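You operate a simulated robot arm through the tools that you are given. There is no shell and no other tool. Be economical: measure what you need, move in short steps, check, and stop when the job is done.

You are at the controls of a simulated robot arm. One attempt, no reset.

TASK
Clear the table onto the oak tray and wipe up the sticky patch.
Fine: the tall jar and the blue oil can go on the oak tray, which stays where it is; wipe with the yellow pad and put it back. Set down upright: tall jar, blue oil can. What is to be rubbed or washed off counts as gone when no trace of it is left.

It is judged by the outcome, as a careful person would: the job done as asked, and still so three seconds after it is handed in. It fails if anything else is knocked over, pushed out of place, dropped, spilled or broken.

THE ROBOT
A 6-joint arm with a two-finger parallel gripper, fixed in place. Base frame: the origin is at the foot of the arm, x ahead of it, y to its left, z up; the work surface is at about z = 78. Units: cm, degrees, N and s.
With the tool pointing down near the work surface it reaches from about 32 to 70 cm from the base axis. Its first joint turns from -166.0 to 166.0 degrees. Payload 4.1 kg.
The TCP is the grasp point between the finger pads, 2.3 cm short of the fingertips. In the tool frame z runs along the fingers and y along their closing line. The gripper opens to 9.4 cm. The fingers are 3.8 cm wide and 1 cm thick; the gripper's body (5.4 by 9.6 cm) begins 3.9 cm behind the TCP.
Orientation is told as [roll, pitch, yaw] about the base's x, y, z axes, in that order, counted from this pose: with the fingers straight down and closing along the base's y, the tool's x points along the base's -x, its y along +y and its z along -z.

THE INTERFACE
- The arm moves only by the tool servo_tool. Its argument "commands" is a list of rows, each a list of 7 numbers: the shift along the tool's x, y, z in units of 150 mm (1.0 is 150 mm), then the turn, a rotation vector about the tool's x, y, z in units of 60 degrees (1.0 is 60 degrees), then the opening, from 0 (shut) to 1 (fully open). In form: [[dx, dy, dz, rx, ry, rz, claw], ...]. A call has 1 to 12 rows; each row is the pose to reach, as a shift and turn from the pose commanded when the call began, along the tool's axes at that moment. A call with a number of a shift or a turn outside -1 to 1 is refused whole. A row lasts 0.2 s, in which the tool goes at most 5 cm and 8.6 degrees; a call with a longer step from one row to the next is refused whole, and so is a gripper value outside its range. A pose out of reach is approached as far as the arm can. The call stops where the force on the tool passes 40 N (or 10 N more than at its start, if that is more) or the arm is blocked; 0.2 s more then pass. The fingers move at their own pace (about 4.5 cm/s each) and stop on an object; they squeeze with about 39 N. The grip force told is the motor's: it shows also when the fingers shut on nothing. Time passes only in rows, and 0.2 s behind the last, so rows that repeat a pose let the fingers close. It gives the time, the measured TCP pose, the force on the tool (base axes), the opening and the grip force at its end, in the units of the frame above (readings bear some noise), with the torque about the TCP (base axes, N m) and any sound that the robot's microphone picked up, and new pictures: "show" is both (left out), scene, wrist or none.
- Cameras (640 x 400 px; columns grow to the right, rows downward): "scene" is fixed at [39.95, -64.87, 138.63]; the picture's right is [0.86, 0.51, 0.00], its down [0.46, -0.78, -0.43] and it looks along [-0.22, 0.37, -0.90] (base axes); focal length 327 px, centre (320, 200). "wrist" rides on the gripper at [8.6, 1.6, -7.4] in the tool frame; the picture's right is [-0.18, 0.98, 0.00], its down [-0.58, -0.11, -0.81] and it looks along [-0.79, -0.15, 0.59] (tool axes); focal length 243 px, centre (320, 200). There is no depth. A picture from a camera that has moved, and an enlarged one, comes with that camera's place and axes in the base frame and with its lens.
- move_column(by): slides the trunk up (or, below 0, down) by that many cm; the arm rides with it, the base frame stays. It gives what a move gives, with no picture.
- enlarge(camera, box): a new picture of the part [left, top, right, bottom] of that camera's present view, enlarged. No time passes.
- job_done(): hands the job in; it is judged then, once.

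Work in short steps. Places have to be worked out from the pictures, the camera data and where the tool is seen: move nearer, look again, correct. Check each grasp and each placing, and mend what went wrong. You have 120 turns and 200 pictures in all, those below and enlarged ones among them. Open the gripper and draw the arm clear of the work before you hand the job in, unless the task says otherwise; then end with one line.

The tools are called after "Emit:" as name(argument=value, ...) on one line, values as JSON. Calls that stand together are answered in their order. servo_tool: Moves the arm, as the interface text tells. Its arguments: {"type":"object","properties":{"commands":{"type":"array","items":{"type":"array","items":{"type":"number"}}},"show":{"type":"string","enum":["both","scene","wrist","none"]}},"required":["commands"]} The other tools are called the same way: move_column (by) slides the trunk up or down; enlarge (camera, box) takes an enlarged picture of a part of a camera's view; job_done () hands the job in.

At the start:

```text
time: 0.0
position: [22.29, -42.44, 103.35]
tool_rot: [0.1, 0.0, -0.1]
ft_force: [-0.6, 0.4, -0.8]
wrist_torque: [0.02, -0.01, -0.01]
grip_width: 9.37
grip_force: 0.1
trunk travel left (down, up): [-50.0, 9.0]
```

scene: 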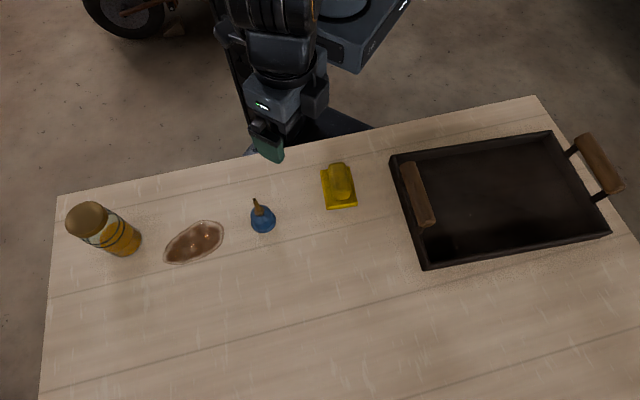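
wrist: 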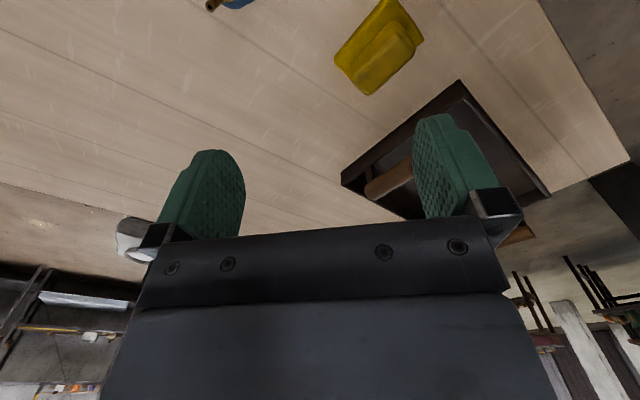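

I estimate the patch near (9,-60), the can near (18,-51), the pad near (27,-35), the jar near (-3,-67) and the tray centre near (55,-20). I'll look closer at each before moving.

Emit:
enlarge(camera="scene", box=[40, 180, 240, 305])

Emit:
enlarge(camera="scene", box=[230, 150, 390, 250])

Emit:
enlarge(camera="scene", box=[380, 110, 640, 280])

```text
3.20 times, centred on (140, 242) of scene
camera zoom: at [39.95, -64.87, 138.63], right [0.86, 0.51, 0.0], down [0.46, -0.78, -0.43], along [-0.22, 0.37, -0.9], focal length 1046 px, centre (896, 64)
```

zoom: 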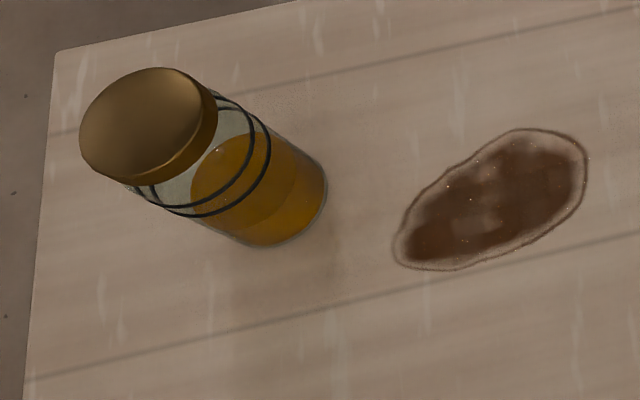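

```text
4.00 times, centred on (310, 200) of scene
camera zoom: at [39.95, -64.87, 138.63], right [0.86, 0.51, 0.0], down [0.46, -0.78, -0.43], along [-0.22, 0.37, -0.9], focal length 1308 px, centre (360, 200)
```

zoom: 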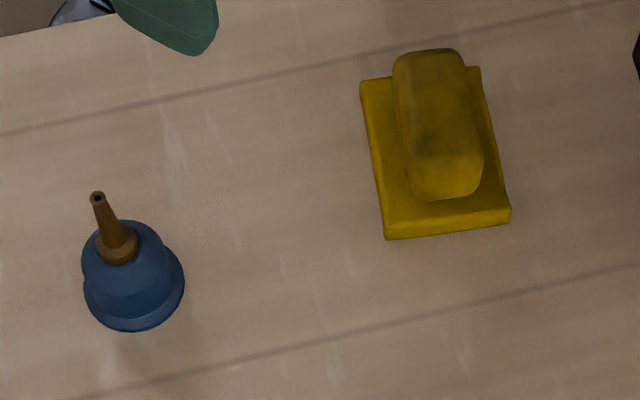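

```text
2.35 times, centred on (510, 195) of scene
camera zoom: at [39.95, -64.87, 138.63], right [0.86, 0.51, 0.0], down [0.46, -0.78, -0.43], along [-0.22, 0.37, -0.9], focal length 769 px, centre (-127, 212)
```

zoom: 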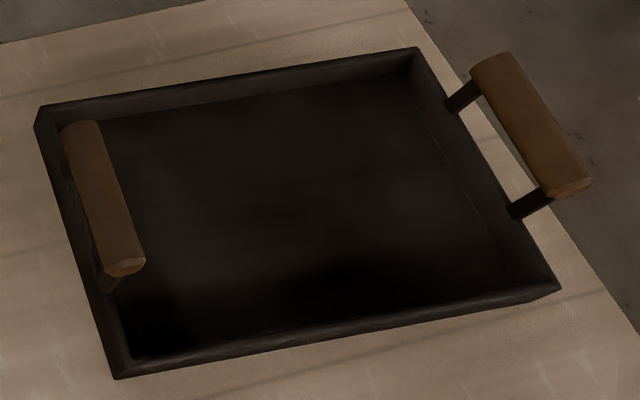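

The tray's handles stand up from its ends, the can is a small domed body with a thin spout, and the jar has a brass lid. I'll move the wrist camera in to see the can from close by.

Emit:
servo_tool(commands=[[0.19, -0.1, 0.14, 0, 0, 0, 1], [0.38, -0.2, 0.28, 0, 0, 0, 1], [0.57, -0.3, 0.41, 0, 0, 0, 1], [0.76, -0.4, 0.55, 0, 0, 0, 1], [0.95, -0.5, 0.69, 0, 0, 0, 1]])

```text
time: 1.2
position: [8.07, -49.96, 93.07]
tool_rot: [0.0, 0.0, 0.2]
ft_force: [0.8, -0.3, 0.9]
wrist_torque: [-0.01, 0.02, 0.0]
grip_width: 9.38
grip_force: 0.0
trunk travel left (down, up): [-50.0, 9.0]
camera wrist: at [-0.56, -48.44, 100.42], right [0.18, 0.98, 0.0], down [0.58, -0.11, 0.81], along [0.79, -0.15, -0.59], focal length 243 px, centre (320, 200)
```

scene: 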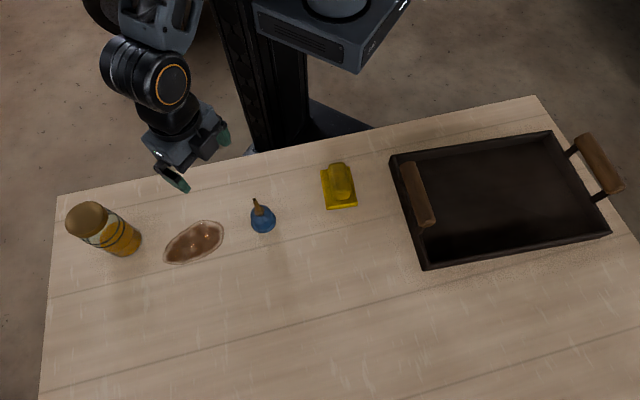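
wrist: 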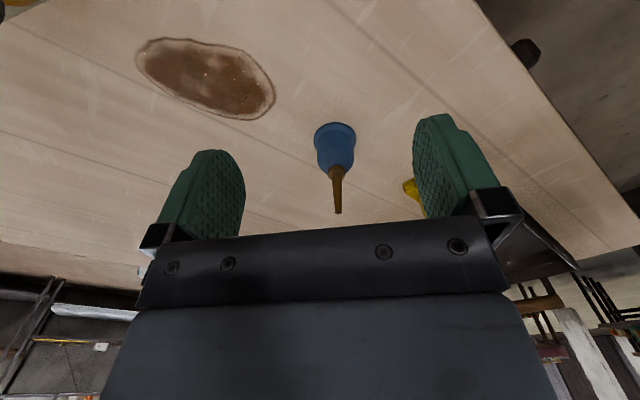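

The wrist view agrees with my patch estimate. I'll enlarge the can to read off its shape and height.

Emit:
enlarge(camera="wrist", box=[256, 100, 416, 220])

```text
3.33 times, centred on (336, 160) of wrist
camera zoom: at [-0.56, -48.44, 100.42], right [0.18, 0.98, 0.0], down [0.58, -0.11, 0.81], along [0.79, -0.15, -0.59], focal length 809 px, centre (267, 333)
```

zoom: 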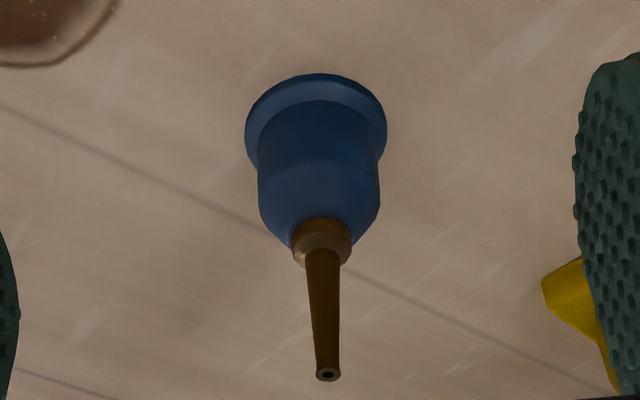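

Both cameras put the can at (18.15, -50.25), with its tip at z≈88 and a brass collar at z≈83–84. I'll grip the collar from above, so first I move over the can.

Emit:
servo_tool(commands=[[-0.25, -0.01, 0, 0, 0, 0, 0.6], [-0.5, -0.015, 0, 0, 0, 0, 0.6], [-0.672, -0.019, 0, 0, 0, 0, 0.6], [-0.672, -0.019, 0, 0, 0, 0, 0.6]])

```text
time: 2.2
position: [18.11, -50.21, 93.07]
tool_rot: [-0.1, -0.1, 0.0]
ft_force: [-0.2, -0.3, -0.8]
wrist_torque: [0.01, 0.01, 0.0]
grip_width: 5.63
grip_force: 0.1
trunk travel left (down, up): [-50.0, 9.0]
camera wrist: at [9.43, -48.73, 100.4], right [0.18, 0.98, 0.0], down [0.58, -0.11, 0.81], along [0.79, -0.15, -0.59], focal length 243 px, centre (320, 200)
```

scene: 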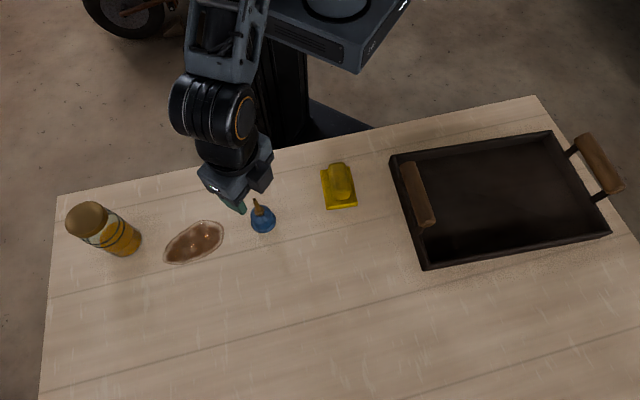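
wrist: 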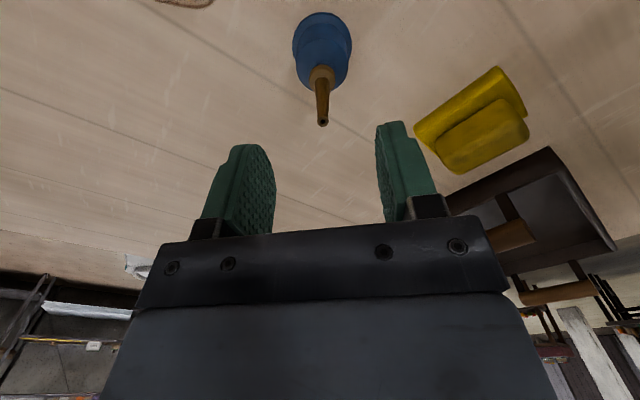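

The tip is confirmed at (18.2,-50.3), right under the TCP. I descend to z≈85.2 and close on the collar.

Emit:
servo_tool(commands=[[0, 0, 0.18, 0, 0, 0, 0.6], [0, 0, 0.36, 0, 0, 0, 0.6], [0, 0, 0.525, 0, 0, 0, 0.6], [0, 0, 0.525, 0, 0, 0, 0.6], [0, 0, 0.525, 0, 0, 0, 0], [0, 0, 0.525, 0, 0, 0, 0], [0, 0, 0.525, 0, 0, 0, 0], [0, 0, 0.525, 0, 0, 0, 0], [0, 0, 0.525, 0, 0, 0, 0]])

```text
time: 4.2
position: [18.07, -50.18, 85.13]
tool_rot: [0.0, 0.0, 0.0]
ft_force: [0.1, 0.1, -0.6]
wrist_torque: [-0.02, 0.02, 0.0]
grip_width: 3.85
grip_force: 38.9
trunk travel left (down, up): [-50.0, 9.0]
camera wrist: at [9.48, -48.69, 92.48], right [0.18, 0.98, 0.0], down [0.58, -0.11, 0.81], along [0.79, -0.15, -0.59], focal length 243 px, centre (320, 200)
```

scene: 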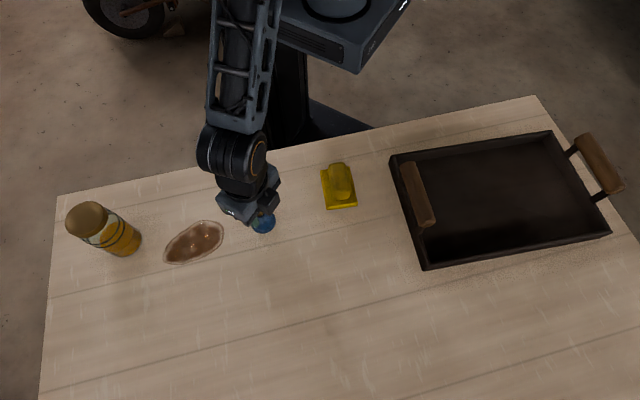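
wrist: 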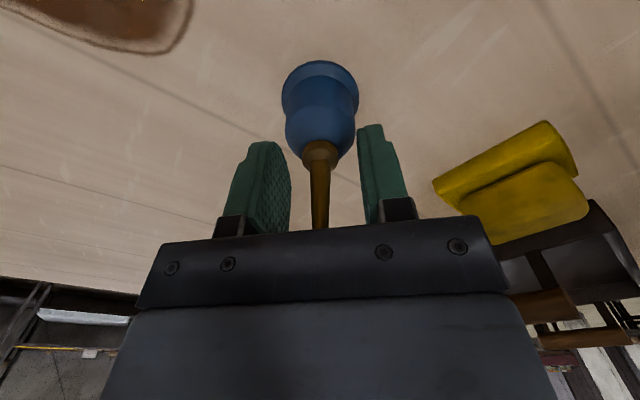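

The fingers stopped at 3.85 cm, so the tips are on the body's shoulder rather than the collar. There's about 0.8 cm left above the spout, so I open, go 0.6 cm lower and grip again for a better hold.

Emit:
servo_tool(commands=[[0, 0, 0, 0, 0, 0, 0.6], [0, 0, 0, 0, 0, 0, 0.6], [0, 0, 0.02, 0, 0, 0, 0.6], [0, 0, 0.04, 0, 0, 0, 0.6], [0, 0, 0.04, 0, 0, 0, 0.6], [0, 0, 0.04, 0, 0, 0, 0], [0, 0, 0.04, 0, 0, 0, 0], [0, 0, 0.04, 0, 0, 0, 0], [0, 0, 0.04, 0, 0, 0, 0]], show="wrist")

```text
time: 6.2
position: [18.13, -50.34, 84.47]
tool_rot: [0.1, 0.0, 0.0]
ft_force: [0.1, 0.6, 0.5]
wrist_torque: [0.05, -0.03, -0.01]
grip_width: 3.85
grip_force: 38.8
trunk travel left (down, up): [-50.0, 9.0]
camera wrist: at [9.48, -48.69, 91.88], right [0.18, 0.98, 0.0], down [0.58, -0.11, 0.81], along [0.79, -0.15, -0.59], focal length 243 px, centre (320, 200)
```

wrist: 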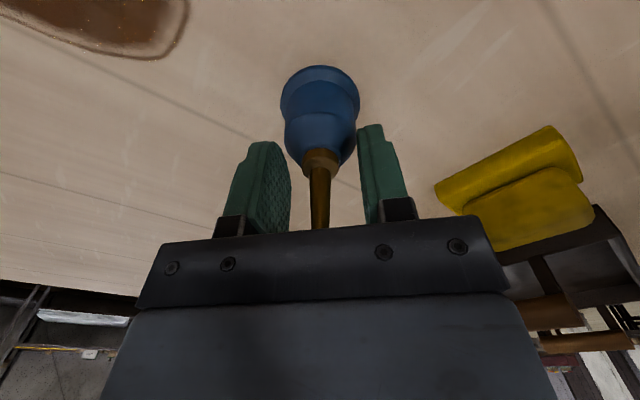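

The width is again 3.85 cm, so I have a straight-sided hold. I lift a little and check.

Emit:
servo_tool(commands=[[0, 0, -0.05, 0, 0, 0, 0], [0, 0, -0.12, 0, 0, 0, 0], [0, 0, -0.25, 0, 0, 0, 0], [0, 0, -0.25, 0, 0, 0, 0]])

```text
time: 7.2
position: [18.06, -50.22, 88.27]
tool_rot: [0.1, 0.1, 0.0]
ft_force: [0.0, -0.8, -0.3]
wrist_torque: [0.03, 0.04, -0.02]
grip_width: 3.83
grip_force: 38.9
trunk travel left (down, up): [-50.0, 9.0]
camera wrist: at [9.47, -48.71, 95.65], right [0.18, 0.98, 0.0], down [0.58, -0.11, 0.81], along [0.79, -0.15, -0.59], focal length 243 px, centre (320, 200)
```

scene: 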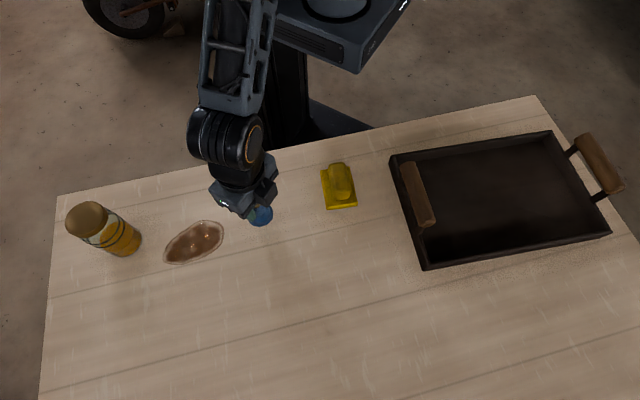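
wrist: 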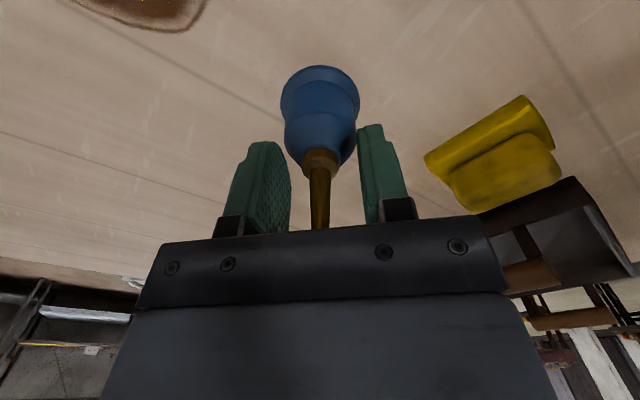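

The can is held and upright. I raise it clear of the tray handles (which top out at z≈90) and start toward the tray.

Emit:
servo_tool(commands=[[0, 0, -0.25, 0, 0, 0, 0], [0, 0, -0.5, 0, 0, 0, 0], [0, 0, -0.75, 0, 0, 0, 0], [-0.1, 0.08, -0.93, 0, 0, 0, 0], [-0.3, 0.23, -0.93, 0, 0, 0, 0], [-0.5, 0.38, -0.93, 0, 0, 0, 0], [-0.7, 0.54, -0.93, 0, 0, 0, 0], [-0.93, 0.71, -0.93, 0, 0, 0, 0]], show="none")

Emit:
servo_tool(commands=[[-0.2, 0.15, 0, 0, 0, 0, 0], [-0.4, 0.3, 0, 0, 0, 0, 0], [-0.6, 0.46, 0, 0, 0, 0, 0], [-0.8, 0.61, 0, 0, 0, 0, 0], [-0.95, 0.71, 0, 0, 0, 0, 0], [-0.95, 0.71, 0, 0, 0, 0, 0]])

```text
time: 9.0
position: [32.09, -39.61, 102.1]
tool_rot: [0.0, 0.0, 0.0]
ft_force: [1.0, 0.2, -1.2]
wrist_torque: [0.02, 0.02, 0.0]
grip_width: 3.85
grip_force: 39.4
trunk travel left (down, up): [-50.0, 9.0]
```

```text
time: 10.4
position: [46.39, -28.8, 102.17]
tool_rot: [0.0, 0.0, 0.0]
ft_force: [-0.2, -0.5, -0.1]
wrist_torque: [0.0, -0.02, -0.01]
grip_width: 3.84
grip_force: 38.3
trunk travel left (down, up): [-50.0, 9.0]
camera wrist: at [37.72, -27.28, 109.57], right [0.18, 0.98, 0.0], down [0.58, -0.11, 0.81], along [0.79, -0.15, -0.59], focal length 243 px, centre (320, 200)
```

scene: 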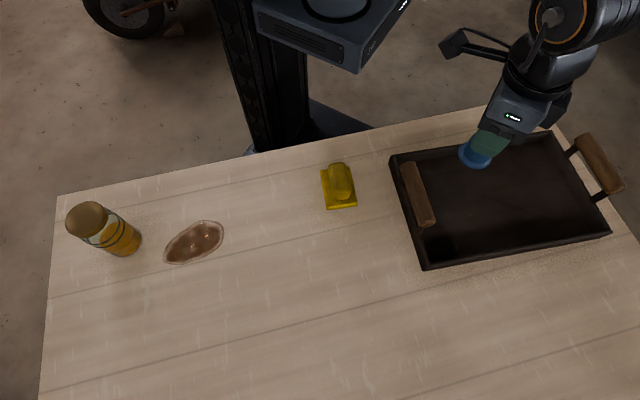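
wrist: 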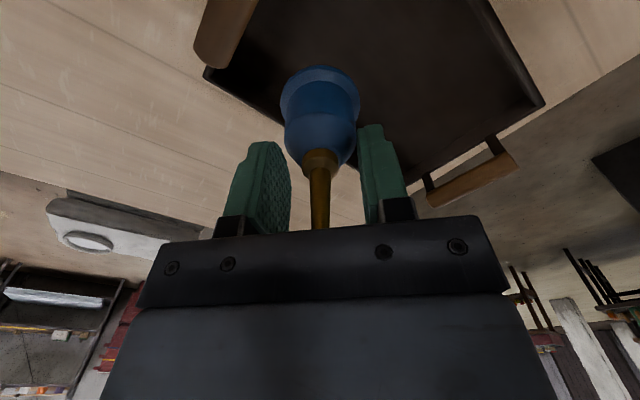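

The wrist view confirms the tray corners. I go on over the tray spot at (60.5,-17.7) and lower part way.

Emit:
servo_tool(commands=[[-0.2, 0.15, 0, 0, 0, 0, 0], [-0.4, 0.31, 0, 0, 0, 0, 0], [-0.6, 0.47, 0, 0, 0, 0, 0], [-0.8, 0.63, 0, 0, 0, 0, 0], [-0.94, 0.74, 0, 0, 0, 0, 0], [-0.94, 0.74, 0.2, 0, 0, 0, 0], [-0.94, 0.74, 0.4, 0, 0, 0, 0], [-0.94, 0.74, 0.6, 0, 0, 0, 0], [-0.94, 0.74, 0.8, 0, 0, 0, 0], [-0.94, 0.74, 0.9, 0, 0, 0, 0], [-0.94, 0.74, 0.95, 0, 0, 0, 0], [-0.94, 0.74, 0.95, 0, 0, 0, 0]])

```text
time: 13.0
position: [60.42, -17.86, 87.99]
tool_rot: [0.0, 0.1, 0.1]
ft_force: [-0.4, -0.9, -0.3]
wrist_torque: [0.0, -0.03, 0.01]
grip_width: 3.84
grip_force: 39.1
trunk travel left (down, up): [-50.0, 9.0]
camera wrist: at [51.83, -16.27, 95.4], right [0.18, 0.98, 0.0], down [0.58, -0.11, 0.81], along [0.79, -0.15, -0.59], focal length 243 px, centre (320, 200)
```

scene: 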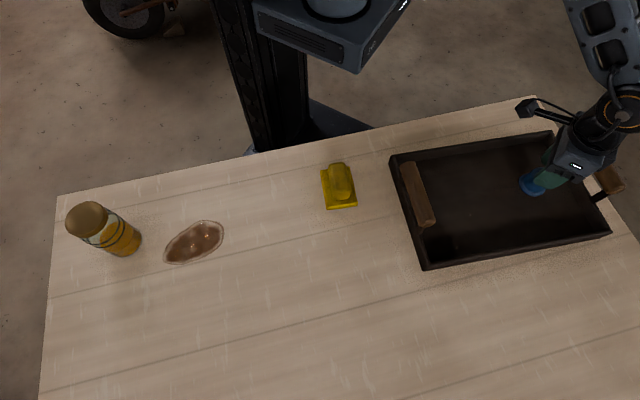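
wrist: 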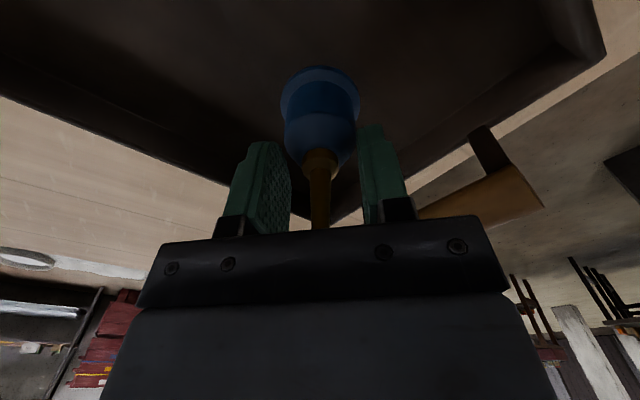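

Next I lower in small steps and watch the force.

Emit:
servo_tool(commands=[[0, 0, 0.05, 0, 0, 0, 0], [0, 0, 0.09, 0, 0, 0, 0], [0, 0, 0.11, 0, 0, 0, 0]], show="none")

Emit:
servo_tool(commands=[[0, 0, 0.013, 0, 0, 0, 0], [0, 0, 0.027, 0, 0, 0, 0], [0, 0, 0.027, 0, 0, 0, 0]], show="none")

```text
time: 13.8
position: [60.47, -17.74, 86.32]
tool_rot: [0.0, 0.0, 0.0]
ft_force: [-1.1, 0.6, -1.4]
wrist_torque: [0.02, 0.0, -0.02]
grip_width: 3.8
grip_force: 38.9
trunk travel left (down, up): [-50.0, 9.0]
```

```text
time: 14.6
position: [60.46, -17.76, 85.9]
tool_rot: [0.0, -0.1, 0.0]
ft_force: [0.7, -0.6, -1.3]
wrist_torque: [-0.06, 0.0, 0.04]
grip_width: 3.84
grip_force: 39.2
trunk travel left (down, up): [-50.0, 9.0]
```

Bottom is at z≈79.4 and there's no contact yet, so I keep going in 2 mm steps.

Emit:
servo_tool(commands=[[0, 0, 0.013, 0, 0, 0, 0], [0, 0, 0.02, 0, 0, 0, 0], [0, 0, 0.02, 0, 0, 0, 0]], show="none")

Emit:
servo_tool(commands=[[0, 0, 0.013, 0, 0, 0, 0], [0, 0, 0.02, 0, 0, 0, 0], [0, 0, 0.02, 0, 0, 0, 0]], show="wrist")

```text
time: 15.4
position: [60.39, -17.71, 85.48]
tool_rot: [-0.1, 0.0, -0.1]
ft_force: [-0.3, 0.1, -0.6]
wrist_torque: [0.01, -0.01, 0.0]
grip_width: 3.82
grip_force: 38.8
trunk travel left (down, up): [-50.0, 9.0]
```

```text
time: 16.2
position: [60.48, -17.86, 85.38]
tool_rot: [0.0, 0.1, 0.1]
ft_force: [0.6, 0.4, 0.0]
wrist_torque: [-0.01, 0.02, 0.0]
grip_width: 3.83
grip_force: 39.1
trunk travel left (down, up): [-50.0, 9.0]
camera wrist: at [51.77, -16.25, 92.74], right [0.18, 0.98, 0.0], down [0.58, -0.11, 0.81], along [0.79, -0.15, -0.59], focal length 243 px, centre (320, 200)
```

wrist: 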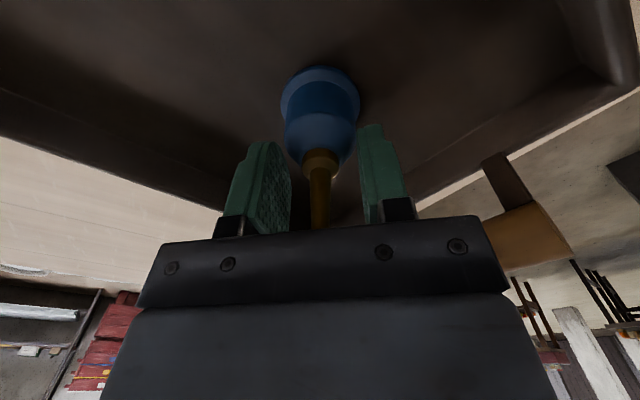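

Emit:
servo_tool(commands=[[0, 0, 0.01, 0, 0, 0, 0], [0, 0, 0.015, 0, 0, 0, 0], [0, 0, 0.015, 0, 0, 0, 0]], show="none")

Emit:
servo_tool(commands=[[0, 0, 0.008, 0, 0, 0, 0], [0, 0, 0.013, 0, 0, 0, 0], [0, 0, 0.013, 0, 0, 0, 0]], show="none")

```text
time: 17.0
position: [60.38, -17.78, 85.16]
tool_rot: [0.0, -0.1, 0.0]
ft_force: [-0.7, -0.2, 4.8]
wrist_torque: [-0.04, 0.05, -0.01]
grip_width: 3.81
grip_force: 39.3
trunk travel left (down, up): [-50.0, 9.0]
```

```text
time: 17.8
position: [60.37, -17.81, 85.14]
tool_rot: [-0.2, -0.3, 0.0]
ft_force: [-1.2, -0.3, 21.7]
wrist_torque: [0.04, 0.18, 0.0]
grip_width: 3.85
grip_force: 38.8
trunk travel left (down, up): [-50.0, 9.0]
```

Contact with the tray floor at TCP≈85.15. I ease off slightly, open, and rise.

Emit:
servo_tool(commands=[[0, 0, -0.012, 0, 0, 0, 0], [0, 0, -0.012, 0, 0, 0, 0], [0, 0, -0.012, 0, 0, 0, 0.65], [0, 0, -0.012, 0, 0, 0, 0.65], [0, 0, -0.012, 0, 0, 0, 0.65], [0, 0, -0.2, 0, 0, 0, 0.65], [0, 0, -0.4, 0, 0, 0, 0.65], [0, 0, -0.65, 0, 0, 0, 0.65], [0, 0, -0.9, 0, 0, 0, 0.65]])

```text
time: 19.8
position: [60.38, -17.62, 98.47]
tool_rot: [0.0, 0.0, -0.1]
ft_force: [-0.2, 0.0, -0.5]
wrist_torque: [-0.05, 0.0, 0.01]
grip_width: 6.11
grip_force: 0.1
trunk travel left (down, up): [-50.0, 9.0]
camera wrist: at [51.8, -16.14, 105.82], right [0.18, 0.98, 0.0], down [0.58, -0.11, 0.81], along [0.79, -0.15, -0.59], focal length 243 px, centre (320, 200)
```

scene: 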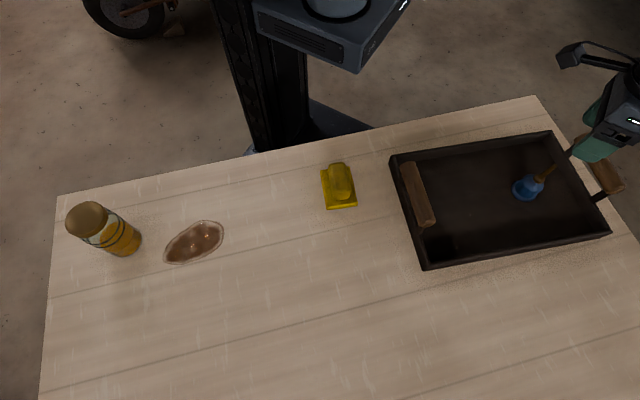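
wrist: 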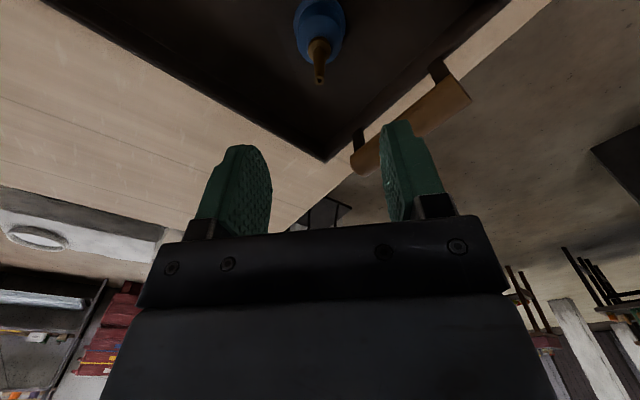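

The can stands upright on the tray. Next is the jar, which I place at (-2.9,-67.1) with its lid top at z≈90, so I travel there high.

Emit:
servo_tool(commands=[[0.211, -0.165, 0, 0, 0, 0, 1], [0.422, -0.33, 0, 0, 0, 0, 1], [0.633, -0.495, 0, 0, 0, 0, 1], [0.844, -0.66, 0, 0, 0, 0, 1]], show="none")

Emit:
servo_tool(commands=[[0.211, -0.165, 0, 0, 0, 0, 1], [0.422, -0.33, 0, 0, 0, 0, 1], [0.633, -0.495, 0, 0, 0, 0, 1], [0.844, -0.66, 0, 0, 0, 0, 1]], show="none")

Emit:
servo_tool(commands=[[0.211, -0.165, 0, 0, 0, 0, 1], [0.422, -0.33, 0, 0, 0, 0, 1], [0.633, -0.495, 0, 0, 0, 0, 1], [0.844, -0.66, 0, 0, 0, 0, 1]], show="wrist")

Emit:
servo_tool(commands=[[0.211, -0.165, 0, 0, 0, 0, 1], [0.422, -0.33, 0, 0, 0, 0, 1], [0.633, -0.495, 0, 0, 0, 0, 1], [0.844, -0.66, 0, 0, 0, 0, 1], [0.844, -0.66, 0, 0, 0, 0, 1]])

```text
time: 20.8
position: [47.59, -27.65, 98.39]
tool_rot: [0.0, 0.0, 0.2]
ft_force: [0.2, -0.2, -0.7]
wrist_torque: [-0.01, -0.02, 0.0]
grip_width: 9.35
grip_force: 0.0
trunk travel left (down, up): [-50.0, 9.0]
```

```text
time: 21.8
position: [35.1, -37.62, 98.52]
tool_rot: [0.0, -0.1, 0.0]
ft_force: [-0.9, 0.3, 0.2]
wrist_torque: [-0.01, 0.01, 0.02]
grip_width: 9.42
grip_force: 0.1
trunk travel left (down, up): [-50.0, 9.0]
```

```text
time: 22.8
position: [22.52, -47.55, 98.48]
tool_rot: [0.0, 0.1, 0.1]
ft_force: [0.1, -0.1, -0.7]
wrist_torque: [-0.02, 0.0, -0.01]
grip_width: 9.38
grip_force: 0.1
trunk travel left (down, up): [-50.0, 9.0]
camera wrist: at [13.8, -46.11, 105.75], right [0.18, 0.98, 0.0], down [0.58, -0.11, 0.81], along [0.79, -0.15, -0.59], focal length 243 px, centre (320, 200)
```

wrist: 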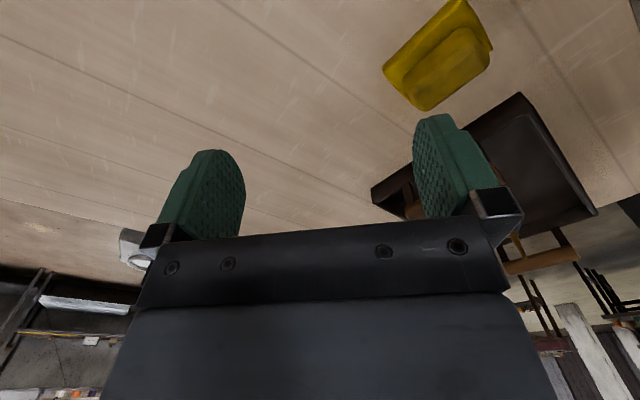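

```text
time: 24.0
position: [9.79, -57.59, 98.39]
tool_rot: [0.0, 0.0, 0.0]
ft_force: [0.0, -0.2, 1.3]
wrist_torque: [0.01, -0.02, 0.0]
grip_width: 9.43
grip_force: 0.0
trunk travel left (down, up): [-50.0, 9.0]
camera wrist: at [1.08, -56.04, 105.87], right [0.18, 0.98, 0.0], down [0.58, -0.11, 0.81], along [0.79, -0.15, -0.59], focal length 243 px, centre (320, 200)
```

scene: 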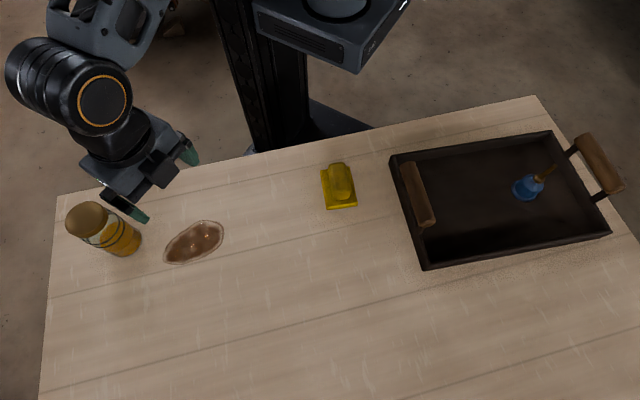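
wrist: 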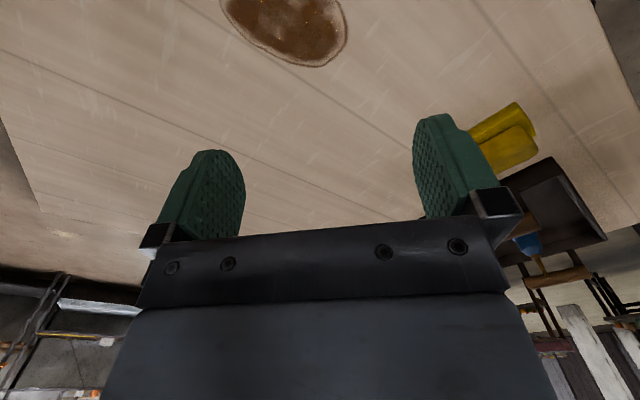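

Emit:
servo_tool(commands=[[0.211, -0.16, 0, 0, 0, 0, 1], [0.422, -0.32, 0, 0, 0, 0, 1], [0.633, -0.48, 0, 0, 0, 0, 1], [0.846, -0.634, 0, 0, 0, 0, 1], [0.846, -0.634, 0, 0, 0, 0, 1]])

```text
time: 25.2
position: [-2.53, -63.94, 98.14]
tool_rot: [0.0, 0.1, 0.2]
ft_force: [0.2, 0.9, 0.0]
wrist_torque: [-0.02, 0.03, 0.04]
grip_width: 9.36
grip_force: 0.2
out of reach, approached as far as the arm can: row 3, 4, 5
trunk travel left (down, up): [-50.0, 9.0]
camera wrist: at [-11.17, -62.43, 105.44], right [0.18, 0.98, 0.0], down [0.58, -0.11, 0.81], along [0.79, -0.15, -0.59], focal length 243 px, centre (320, 200)
```

scene: 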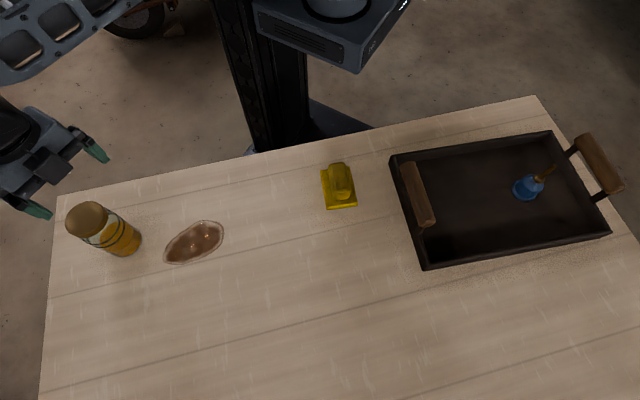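
wrist: 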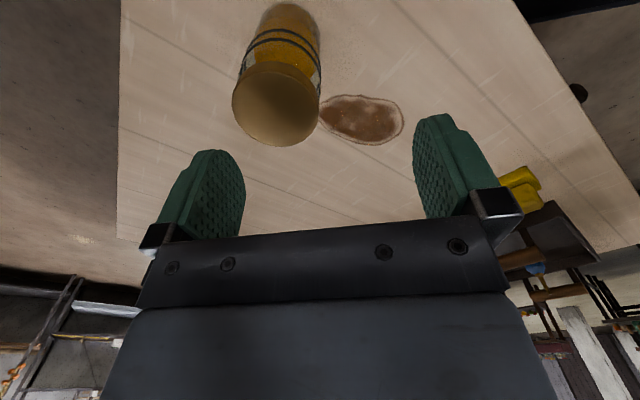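

At this height the arm falls 3 cm short of the jar, which shows at (-2.5,-67.2). Raising the trunk should put the shoulder higher and extend the reach.

Emit:
move_column(by=9)

```text
time: 26.4
position: [-2.61, -64.04, 106.91]
tool_rot: [0.0, 0.0, 0.1]
ft_force: [0.2, -0.2, -0.1]
wrist_torque: [-0.01, -0.01, -0.03]
grip_width: 9.42
grip_force: 0.0
trunk travel left (down, up): [-59.0, 0.0]
```

Emit:
servo_tool(commands=[[0, 0, 0.3, 0, 0, 0, 1], [0, -0.1, 0.6, 0, 0, 0, 1], [0, -0.21, 0.62, 0, 0, 0, 1], [0, -0.21, 0.62, 0, 0, 0, 1]])

```text
time: 27.4
position: [-2.21, -64.62, 97.71]
tool_rot: [0.0, 0.0, -0.1]
ft_force: [0.3, -0.5, 0.9]
wrist_torque: [-0.04, -0.01, 0.0]
grip_width: 9.4
grip_force: 0.1
out of reach, approached as far as the arm can: row 2, 3, 4
trunk travel left (down, up): [-59.0, 0.0]
camera wrist: at [-10.91, -63.22, 105.12], right [0.18, 0.98, 0.0], down [0.58, -0.11, 0.81], along [0.79, -0.15, -0.59], focal length 243 px, centre (320, 200)
```

scene: 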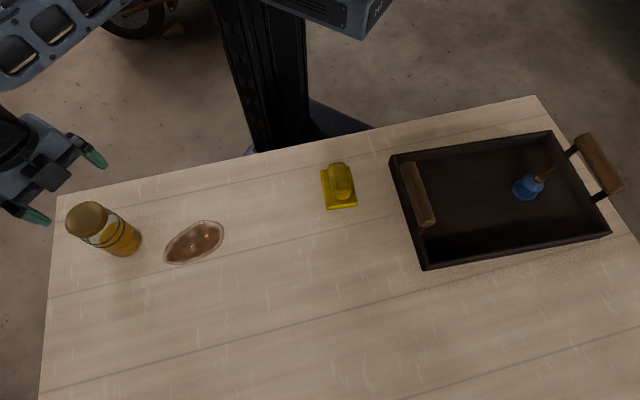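
wrist: 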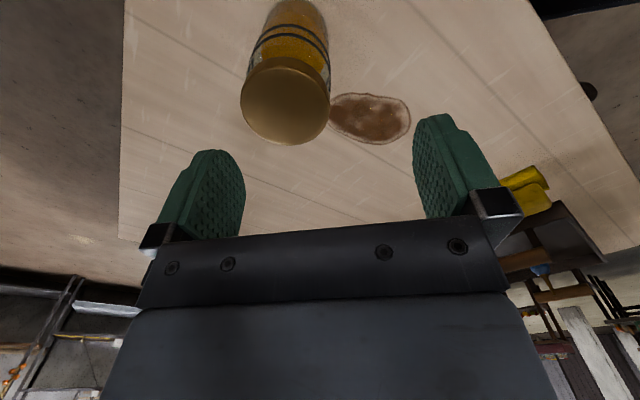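

Near this yaw, reach ends at about 64.6. I'll turn the tool so the fingers straddle the jar along x, and come at it from the inner side at lid height. First I back off inward while turning.

Emit:
servo_tool(commands=[[0, 0.1, 0, 0, 0, 0.13, 1], [0, 0.2, 0, 0, 0, 0.26, 1], [0, 0.3, 0, 0, 0, 0.39, 1], [0, 0.4, 0, 0, 0, 0.52, 1], [0, 0.5, 0, 0, 0, 0.65, 1], [0, 0.57, 0, 0, 0, 0.78, 1], [0, 0.57, 0, 0, 0, 0.9, 1], [0, 0.57, 0, 0, 0, 1.0, 1]], show="none")

Emit:
servo_tool(commands=[[0, 0, 0, 0, 0, 0.125, 1], [0, 0, 0, 0, 0, 0.25, 1], [0, 0, 0, 0, 0, 0.375, 1], [0, 0, 0, 0, 0, 0.5, 1], [0, 0, 0, 0, 0, 0.5, 1]])

```text
time: 29.2
position: [-3.23, -64.18, 101.39]
tool_rot: [0.2, 0.1, -51.8]
ft_force: [0.0, 0.0, -0.7]
wrist_torque: [0.02, -0.04, -0.03]
grip_width: 9.42
grip_force: 0.0
out of reach, approached as far as the arm can: row 1, 2, 3, 4, 5, 6, 7, 8
trunk travel left (down, up): [-59.0, 0.0]
```

```text
time: 30.4
position: [-3.22, -64.21, 101.32]
tool_rot: [0.2, 0.2, -81.7]
ft_force: [-0.2, 0.2, 0.1]
wrist_torque: [0.0, 0.0, -0.01]
grip_width: 9.4
grip_force: 0.1
trunk travel left (down, up): [-59.0, 0.0]
camera wrist: at [-2.89, -55.55, 108.84], right [1.0, -0.04, 0.0], down [-0.02, -0.59, 0.8], along [-0.03, -0.8, -0.59], focal length 243 px, centre (320, 200)
```

scene: 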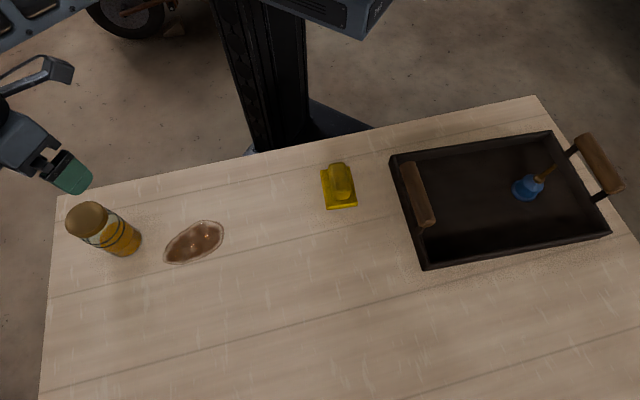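
wrist: 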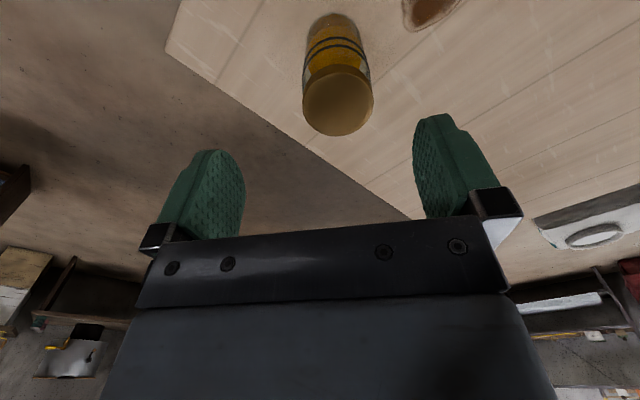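

The yaw is now -82° and the jar sits ahead between the fingers. I back inward and then lower.

Emit:
servo_tool(commands=[[0.2, 0, 0, 0, 0, 0, 1], [0.4, 0, 0, 0, 0, 0, 1], [0.6, 0, 0, 0, 0, 0, 1], [0.6, 0, 0.2, 0, 0, 0, 1], [0.6, 0, 0.4, 0, 0, 0, 1], [0.6, 0, 0.6, 0, 0, 0, 1], [0.6, 0, 0.75, 0, 0, 0, 1], [0.6, 0, 0.75, 0, 0, 0, 1]])

```text
time: 32.2
position: [-5.94, -63.65, 93.29]
tool_rot: [0.0, -0.4, -81.6]
ft_force: [0.5, 0.6, 32.9]
wrist_torque: [-0.34, -1.65, 0.02]
grip_width: 9.39
grip_force: 0.0
out of reach, approached as far as the arm can: row 1, 2, 3, 4, 5, 6, 7, 8
trunk travel left (down, up): [-59.0, 0.0]
camera wrist: at [-5.68, -54.81, 100.57], right [1.0, -0.04, 0.0], down [-0.02, -0.59, 0.81], along [-0.03, -0.81, -0.59], focal length 243 px, centre (320, 200)
```

scene: 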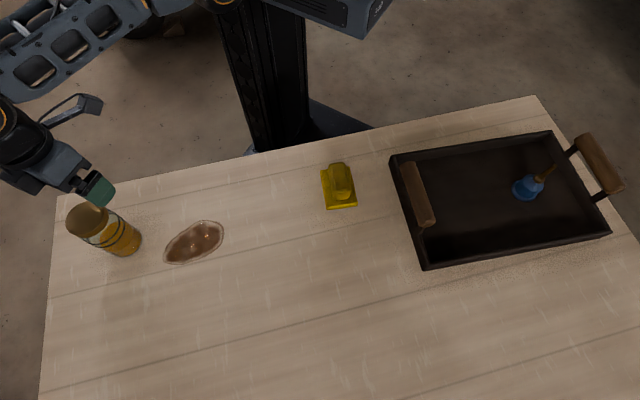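
wrist: 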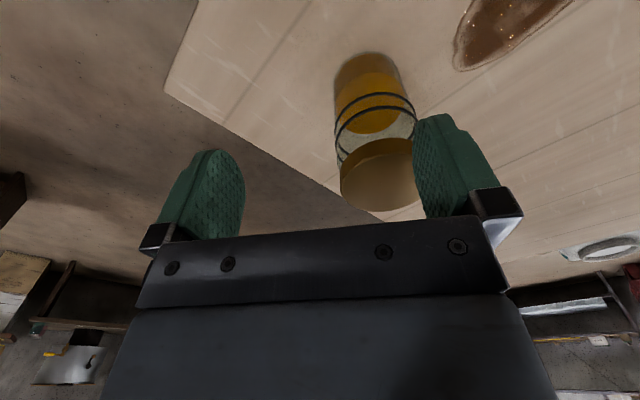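

A fingertip is resting on the lid, so I lift straight up at once without any sideways motion.

Emit:
servo_tool(commands=[[0, 0, -0.2, 0, 0, 0, 1], [0, 0, -0.4, 0, 0, 0, 1], [0, 0, -0.6, 0, 0, 0, 1], [0, 0, -0.6, 0, 0, 0, 1]])

```text
time: 33.2
position: [-5.92, -63.69, 101.89]
tool_rot: [0.0, 0.3, -81.6]
ft_force: [-0.4, -1.5, -0.3]
wrist_torque: [0.0, 0.0, -0.02]
grip_width: 9.41
grip_force: 0.1
trunk travel left (down, up): [-59.0, 0.0]
camera wrist: at [-5.68, -55.07, 109.18], right [1.0, -0.04, 0.0], down [-0.02, -0.6, 0.8], along [-0.03, -0.8, -0.6], focal length 243 px, centre (320, 200)
```

scene: 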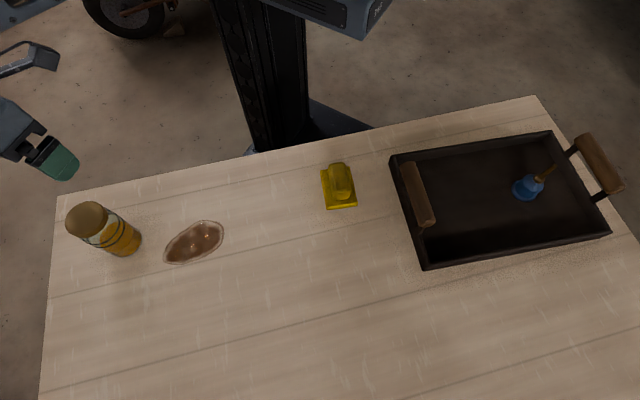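
wrist: 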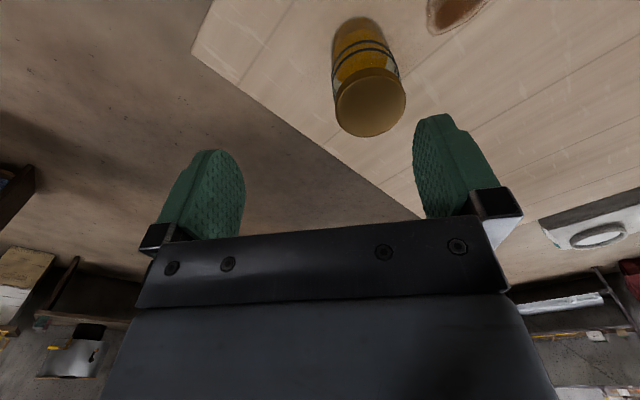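

The jar hasn't moved. I test a small inward move at this height to learn the reach limit.

Emit:
servo_tool(commands=[[0.1, 0, 0, 0, 0, 0, 1], [0.2, 0, 0, 0, 0, 0, 1], [0.2, 0, 0, 0, 0, 0, 1]], show="none")

```text
time: 34.0
position: [-6.72, -63.68, 101.96]
tool_rot: [0.2, 0.4, -81.6]
ft_force: [0.2, 0.8, 0.4]
wrist_torque: [0.02, 0.01, 0.01]
grip_width: 9.41
grip_force: 0.0
out of reach, approached as far as the arm can: row 1, 2, 3
trunk travel left (down, up): [-59.0, 0.0]
```

Inward motion sticks at y≈-63.7, which looks like the stretched-elbow singularity. I'll slide sideways in +x, away from above the jar, and then lower there to bend the elbow out of it.

Emit:
servo_tool(commands=[[-0.034, 0.23, 0, 0, 0, 0, 1], [-0.068, 0.46, 0, 0, 0, 0, 1], [-0.1, 0.69, 0, 0, 0, 0, 1], [-0.136, 0.923, 0, 0, 0, 0, 1], [-0.136, 0.923, 0, 0, 0, 0, 1]])

```text
time: 35.2
position: [7.27, -64.89, 102.02]
tool_rot: [0.1, 0.3, -81.7]
ft_force: [-0.4, 0.9, 0.3]
wrist_torque: [0.02, 0.0, 0.01]
grip_width: 9.4
grip_force: 0.1
out of reach, approached as far as the arm can: row 1, 2, 3, 4, 5
trunk travel left (down, up): [-59.0, 0.0]
camera wrist: at [7.64, -56.16, 109.54], right [1.0, -0.04, 0.0], down [-0.02, -0.59, 0.8], along [-0.03, -0.8, -0.6], focal length 243 px, centre (320, 200)
```

scene: 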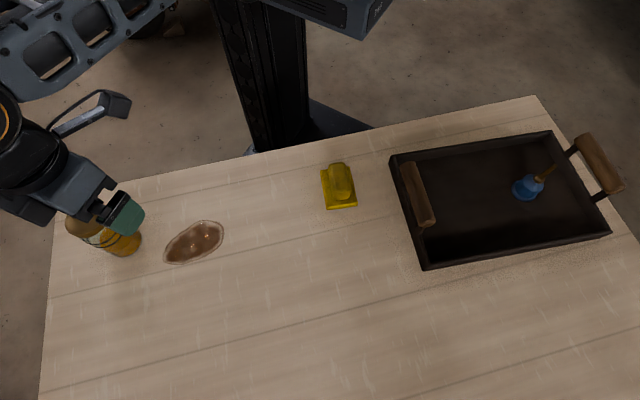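
wrist: 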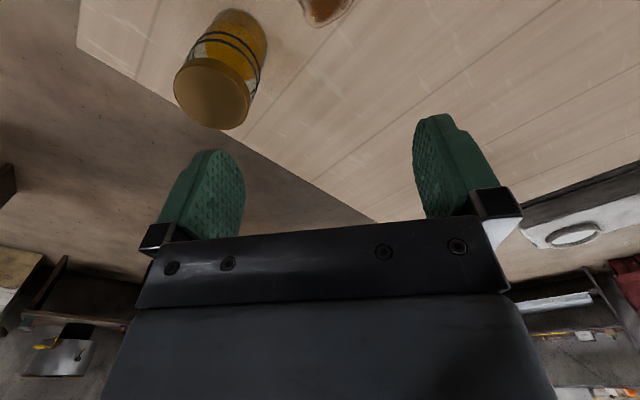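

Sideways travel works, and I'm clear of the jar now. Next I test pure downward motion.

Emit:
servo_tool(commands=[[0, 0, 0.2, 0, 0, 0, 1], [0, 0, 0.4, 0, 0, 0, 1], [0, 0, 0.4, 0, 0, 0, 1]], show="none")

Emit:
servo_tool(commands=[[0.1, 0, 0, 0, 0, 0, 1], [0.2, 0, 0, 0, 0, 0, 1], [0.2, 0, 0, 0, 0, 0, 1]], show="none")

```text
time: 36.0
position: [7.37, -64.89, 95.96]
tool_rot: [0.1, 0.3, -81.6]
ft_force: [0.3, 0.1, -0.1]
wrist_torque: [-0.04, 0.01, 0.05]
grip_width: 9.39
grip_force: 0.1
trunk travel left (down, up): [-59.0, 0.0]
```

```text
time: 36.9
position: [7.27, -64.83, 95.99]
tool_rot: [0.2, 0.3, -81.5]
ft_force: [0.3, 0.5, -0.1]
wrist_torque: [-0.03, 0.02, 0.01]
grip_width: 9.38
grip_force: 0.1
out of reach, approached as far as the arm can: row 1, 2, 3
trunk travel left (down, up): [-59.0, 0.0]
```

Only the radial direction is stuck, while x and z are free. I test outward motion and a pure yaw turn to see what is limiting it.

Emit:
servo_tool(commands=[[-0.1, 0, 0, 0, 0, 0, 1], [-0.2, 0, 0, 0, 0, 0, 1], [-0.2, 0, 0, 0, 0, 0, 1]], show="none")

Emit:
servo_tool(commands=[[0, 0, 0, 0, 0, -0.14, 1], [0, 0, 0, 0, 0, -0.28, 1], [0, 0, 0, 0, 0, -0.42, 1], [0, 0, 0, 0, 0, -0.42, 1]], show="none")

Emit:
servo_tool(commands=[[0.1, 0.1, 0, 0, 0, 0, 1], [0.2, 0.2, 0, 0, 0, 0, 1], [0.2, 0.2, 0, 0, 0, 0, 1]], show="none")

```text
time: 37.6
position: [7.52, -65.16, 96.06]
tool_rot: [0.2, 0.3, -81.7]
ft_force: [-0.1, -0.6, 0.5]
wrist_torque: [0.01, 0.0, 0.0]
grip_width: 9.41
grip_force: 0.0
out of reach, approached as far as the arm can: row 1, 2, 3
trunk travel left (down, up): [-59.0, 0.0]
```

```text
time: 38.6
position: [7.56, -65.09, 96.03]
tool_rot: [0.1, 0.2, -56.4]
ft_force: [0.4, 1.1, 0.5]
wrist_torque: [-0.03, 0.02, 0.01]
grip_width: 9.4
grip_force: 0.1
trunk travel left (down, up): [-59.0, 0.0]
```

```text
time: 39.5
position: [8.33, -60.98, 96.12]
tool_rot: [0.1, 0.1, -56.4]
ft_force: [-0.2, -0.3, 0.1]
wrist_torque: [0.01, -0.01, 0.02]
grip_width: 9.39
grip_force: 0.0
trunk travel left (down, up): [-59.0, 0.0]
```

It moves freely again, so that was the stretched-arm singularity. I'll stage inside the jar at (-2,-56) with yaw≈-92 so the fingers straddle it, and later tilt the fingers outward to gain reach.

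Emit:
servo_tool(commands=[[0.13, -0.08, 0, 0, 0, 0.12, 1], [0.26, -0.16, 0, 0, 0, 0.24, 1], [0.39, -0.24, 0, 0, 0, 0.36, 1], [0.53, -0.31, 0, 0, 0, 0.48, 1], [0.657, -0.387, 0, 0, 0, 0.6, 1], [0.657, -0.387, 0, 0, 0, 0.6, 1]])

```text
time: 40.9
position: [-1.97, -56.0, 95.92]
tool_rot: [0.1, 0.2, -92.4]
ft_force: [0.3, 0.2, -0.7]
wrist_torque: [0.05, -0.01, 0.0]
grip_width: 9.4
grip_force: 0.1
trunk travel left (down, up): [-59.0, 0.0]
camera wrist: at [0.03, -47.6, 103.45], right [0.97, -0.23, 0.0], down [-0.13, -0.58, 0.8], along [-0.18, -0.78, -0.59], focal length 243 px, centre (320, 200)
```

scene: 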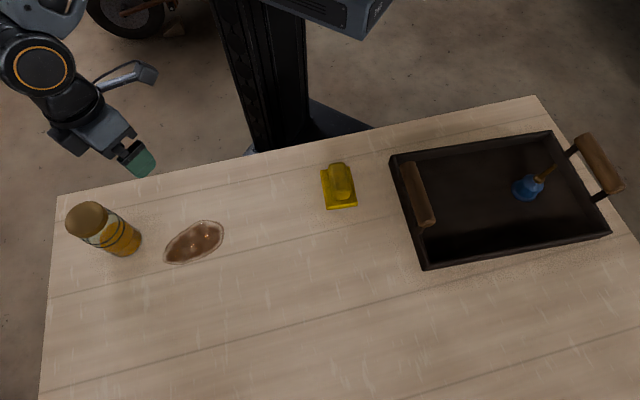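
wrist: 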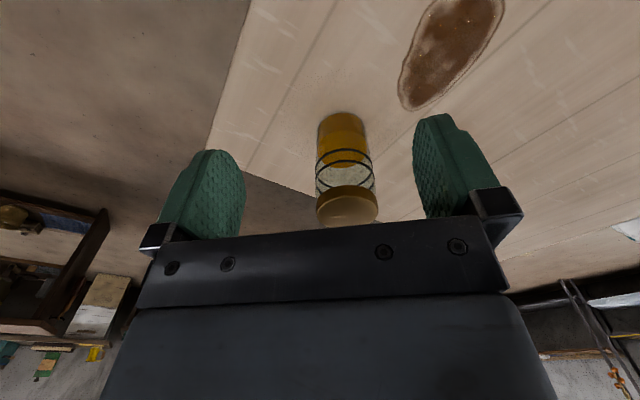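

The jar shows well between the fingers. I tilt the fingers outward 18° and lower to lid height, still inside of the jar.

Emit:
servo_tool(commands=[[0, 0, 0.1, 0, -0.1, 0, 1], [0, 0, 0.25, 0, -0.2, 0, 1], [0, 0, 0.4, 0, -0.3, 0, 1], [0, 0, 0.5, 0, -0.3, 0, 1], [0, 0, 0.5, 0, -0.3, 0, 1]])

```text
time: 42.0
position: [-1.99, -56.05, 88.63]
tool_rot: [0.1, -17.9, -92.5]
ft_force: [0.6, 0.2, -0.5]
wrist_torque: [0.03, -0.02, 0.03]
grip_width: 9.38
grip_force: 0.0
trunk travel left (down, up): [-59.0, 0.0]
camera wrist: at [0.1, -45.71, 92.97], right [0.97, -0.22, 0.06], down [-0.12, -0.3, 0.95], along [-0.19, -0.93, -0.32], focal length 243 px, centre (320, 200)
```

scene: 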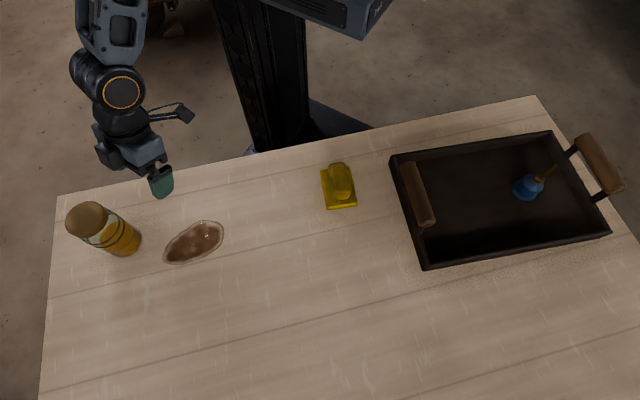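
wrist: 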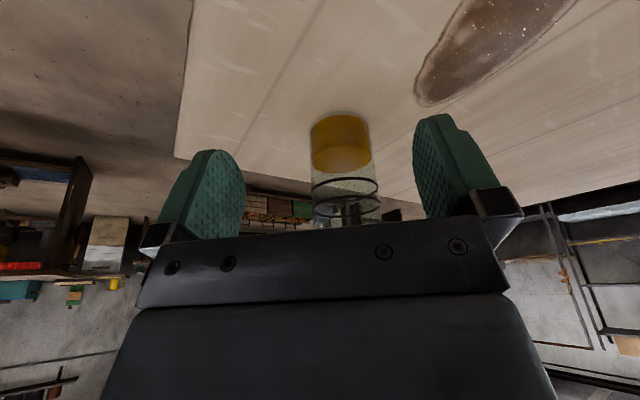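

The jar axis is at x≈-2.2, y≈-67, in line with the gripper. I slide outward 11 cm horizontally so that the open fingers go around the lid.

Emit:
servo_tool(commands=[[-0.17, 0.003, 0.056, 0, 0, 0, 1], [-0.34, 0.006, 0.112, 0, 0, 0, 1], [-0.45, 0.008, 0.147, 0, 0, 0, 1], [-0.45, 0.008, 0.147, 0, 0, 0, 1]])

```text
time: 43.0
position: [-2.08, -63.18, 88.6]
tool_rot: [0.0, -17.8, -92.4]
ft_force: [0.0, 0.7, 0.0]
wrist_torque: [-0.01, 0.0, 0.01]
grip_width: 9.42
grip_force: 0.0
trunk travel left (down, up): [-59.0, 0.0]
camera wrist: at [-0.04, -52.75, 92.94], right [0.97, -0.22, 0.06], down [-0.12, -0.3, 0.95], along [-0.19, -0.93, -0.32], focal length 243 px, centre (320, 200)
```

scene: 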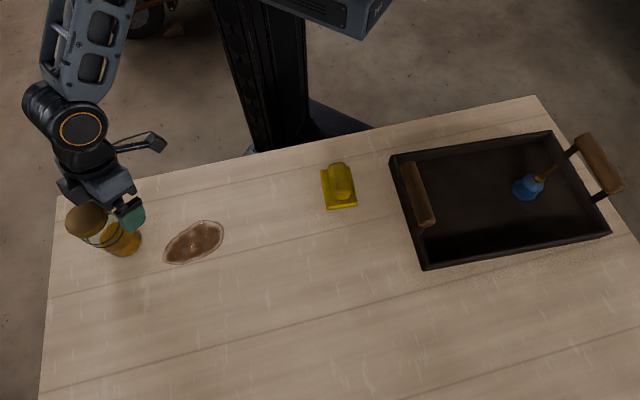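
wrist: 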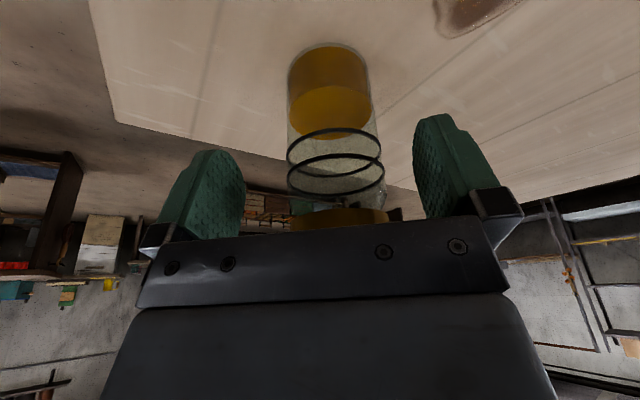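

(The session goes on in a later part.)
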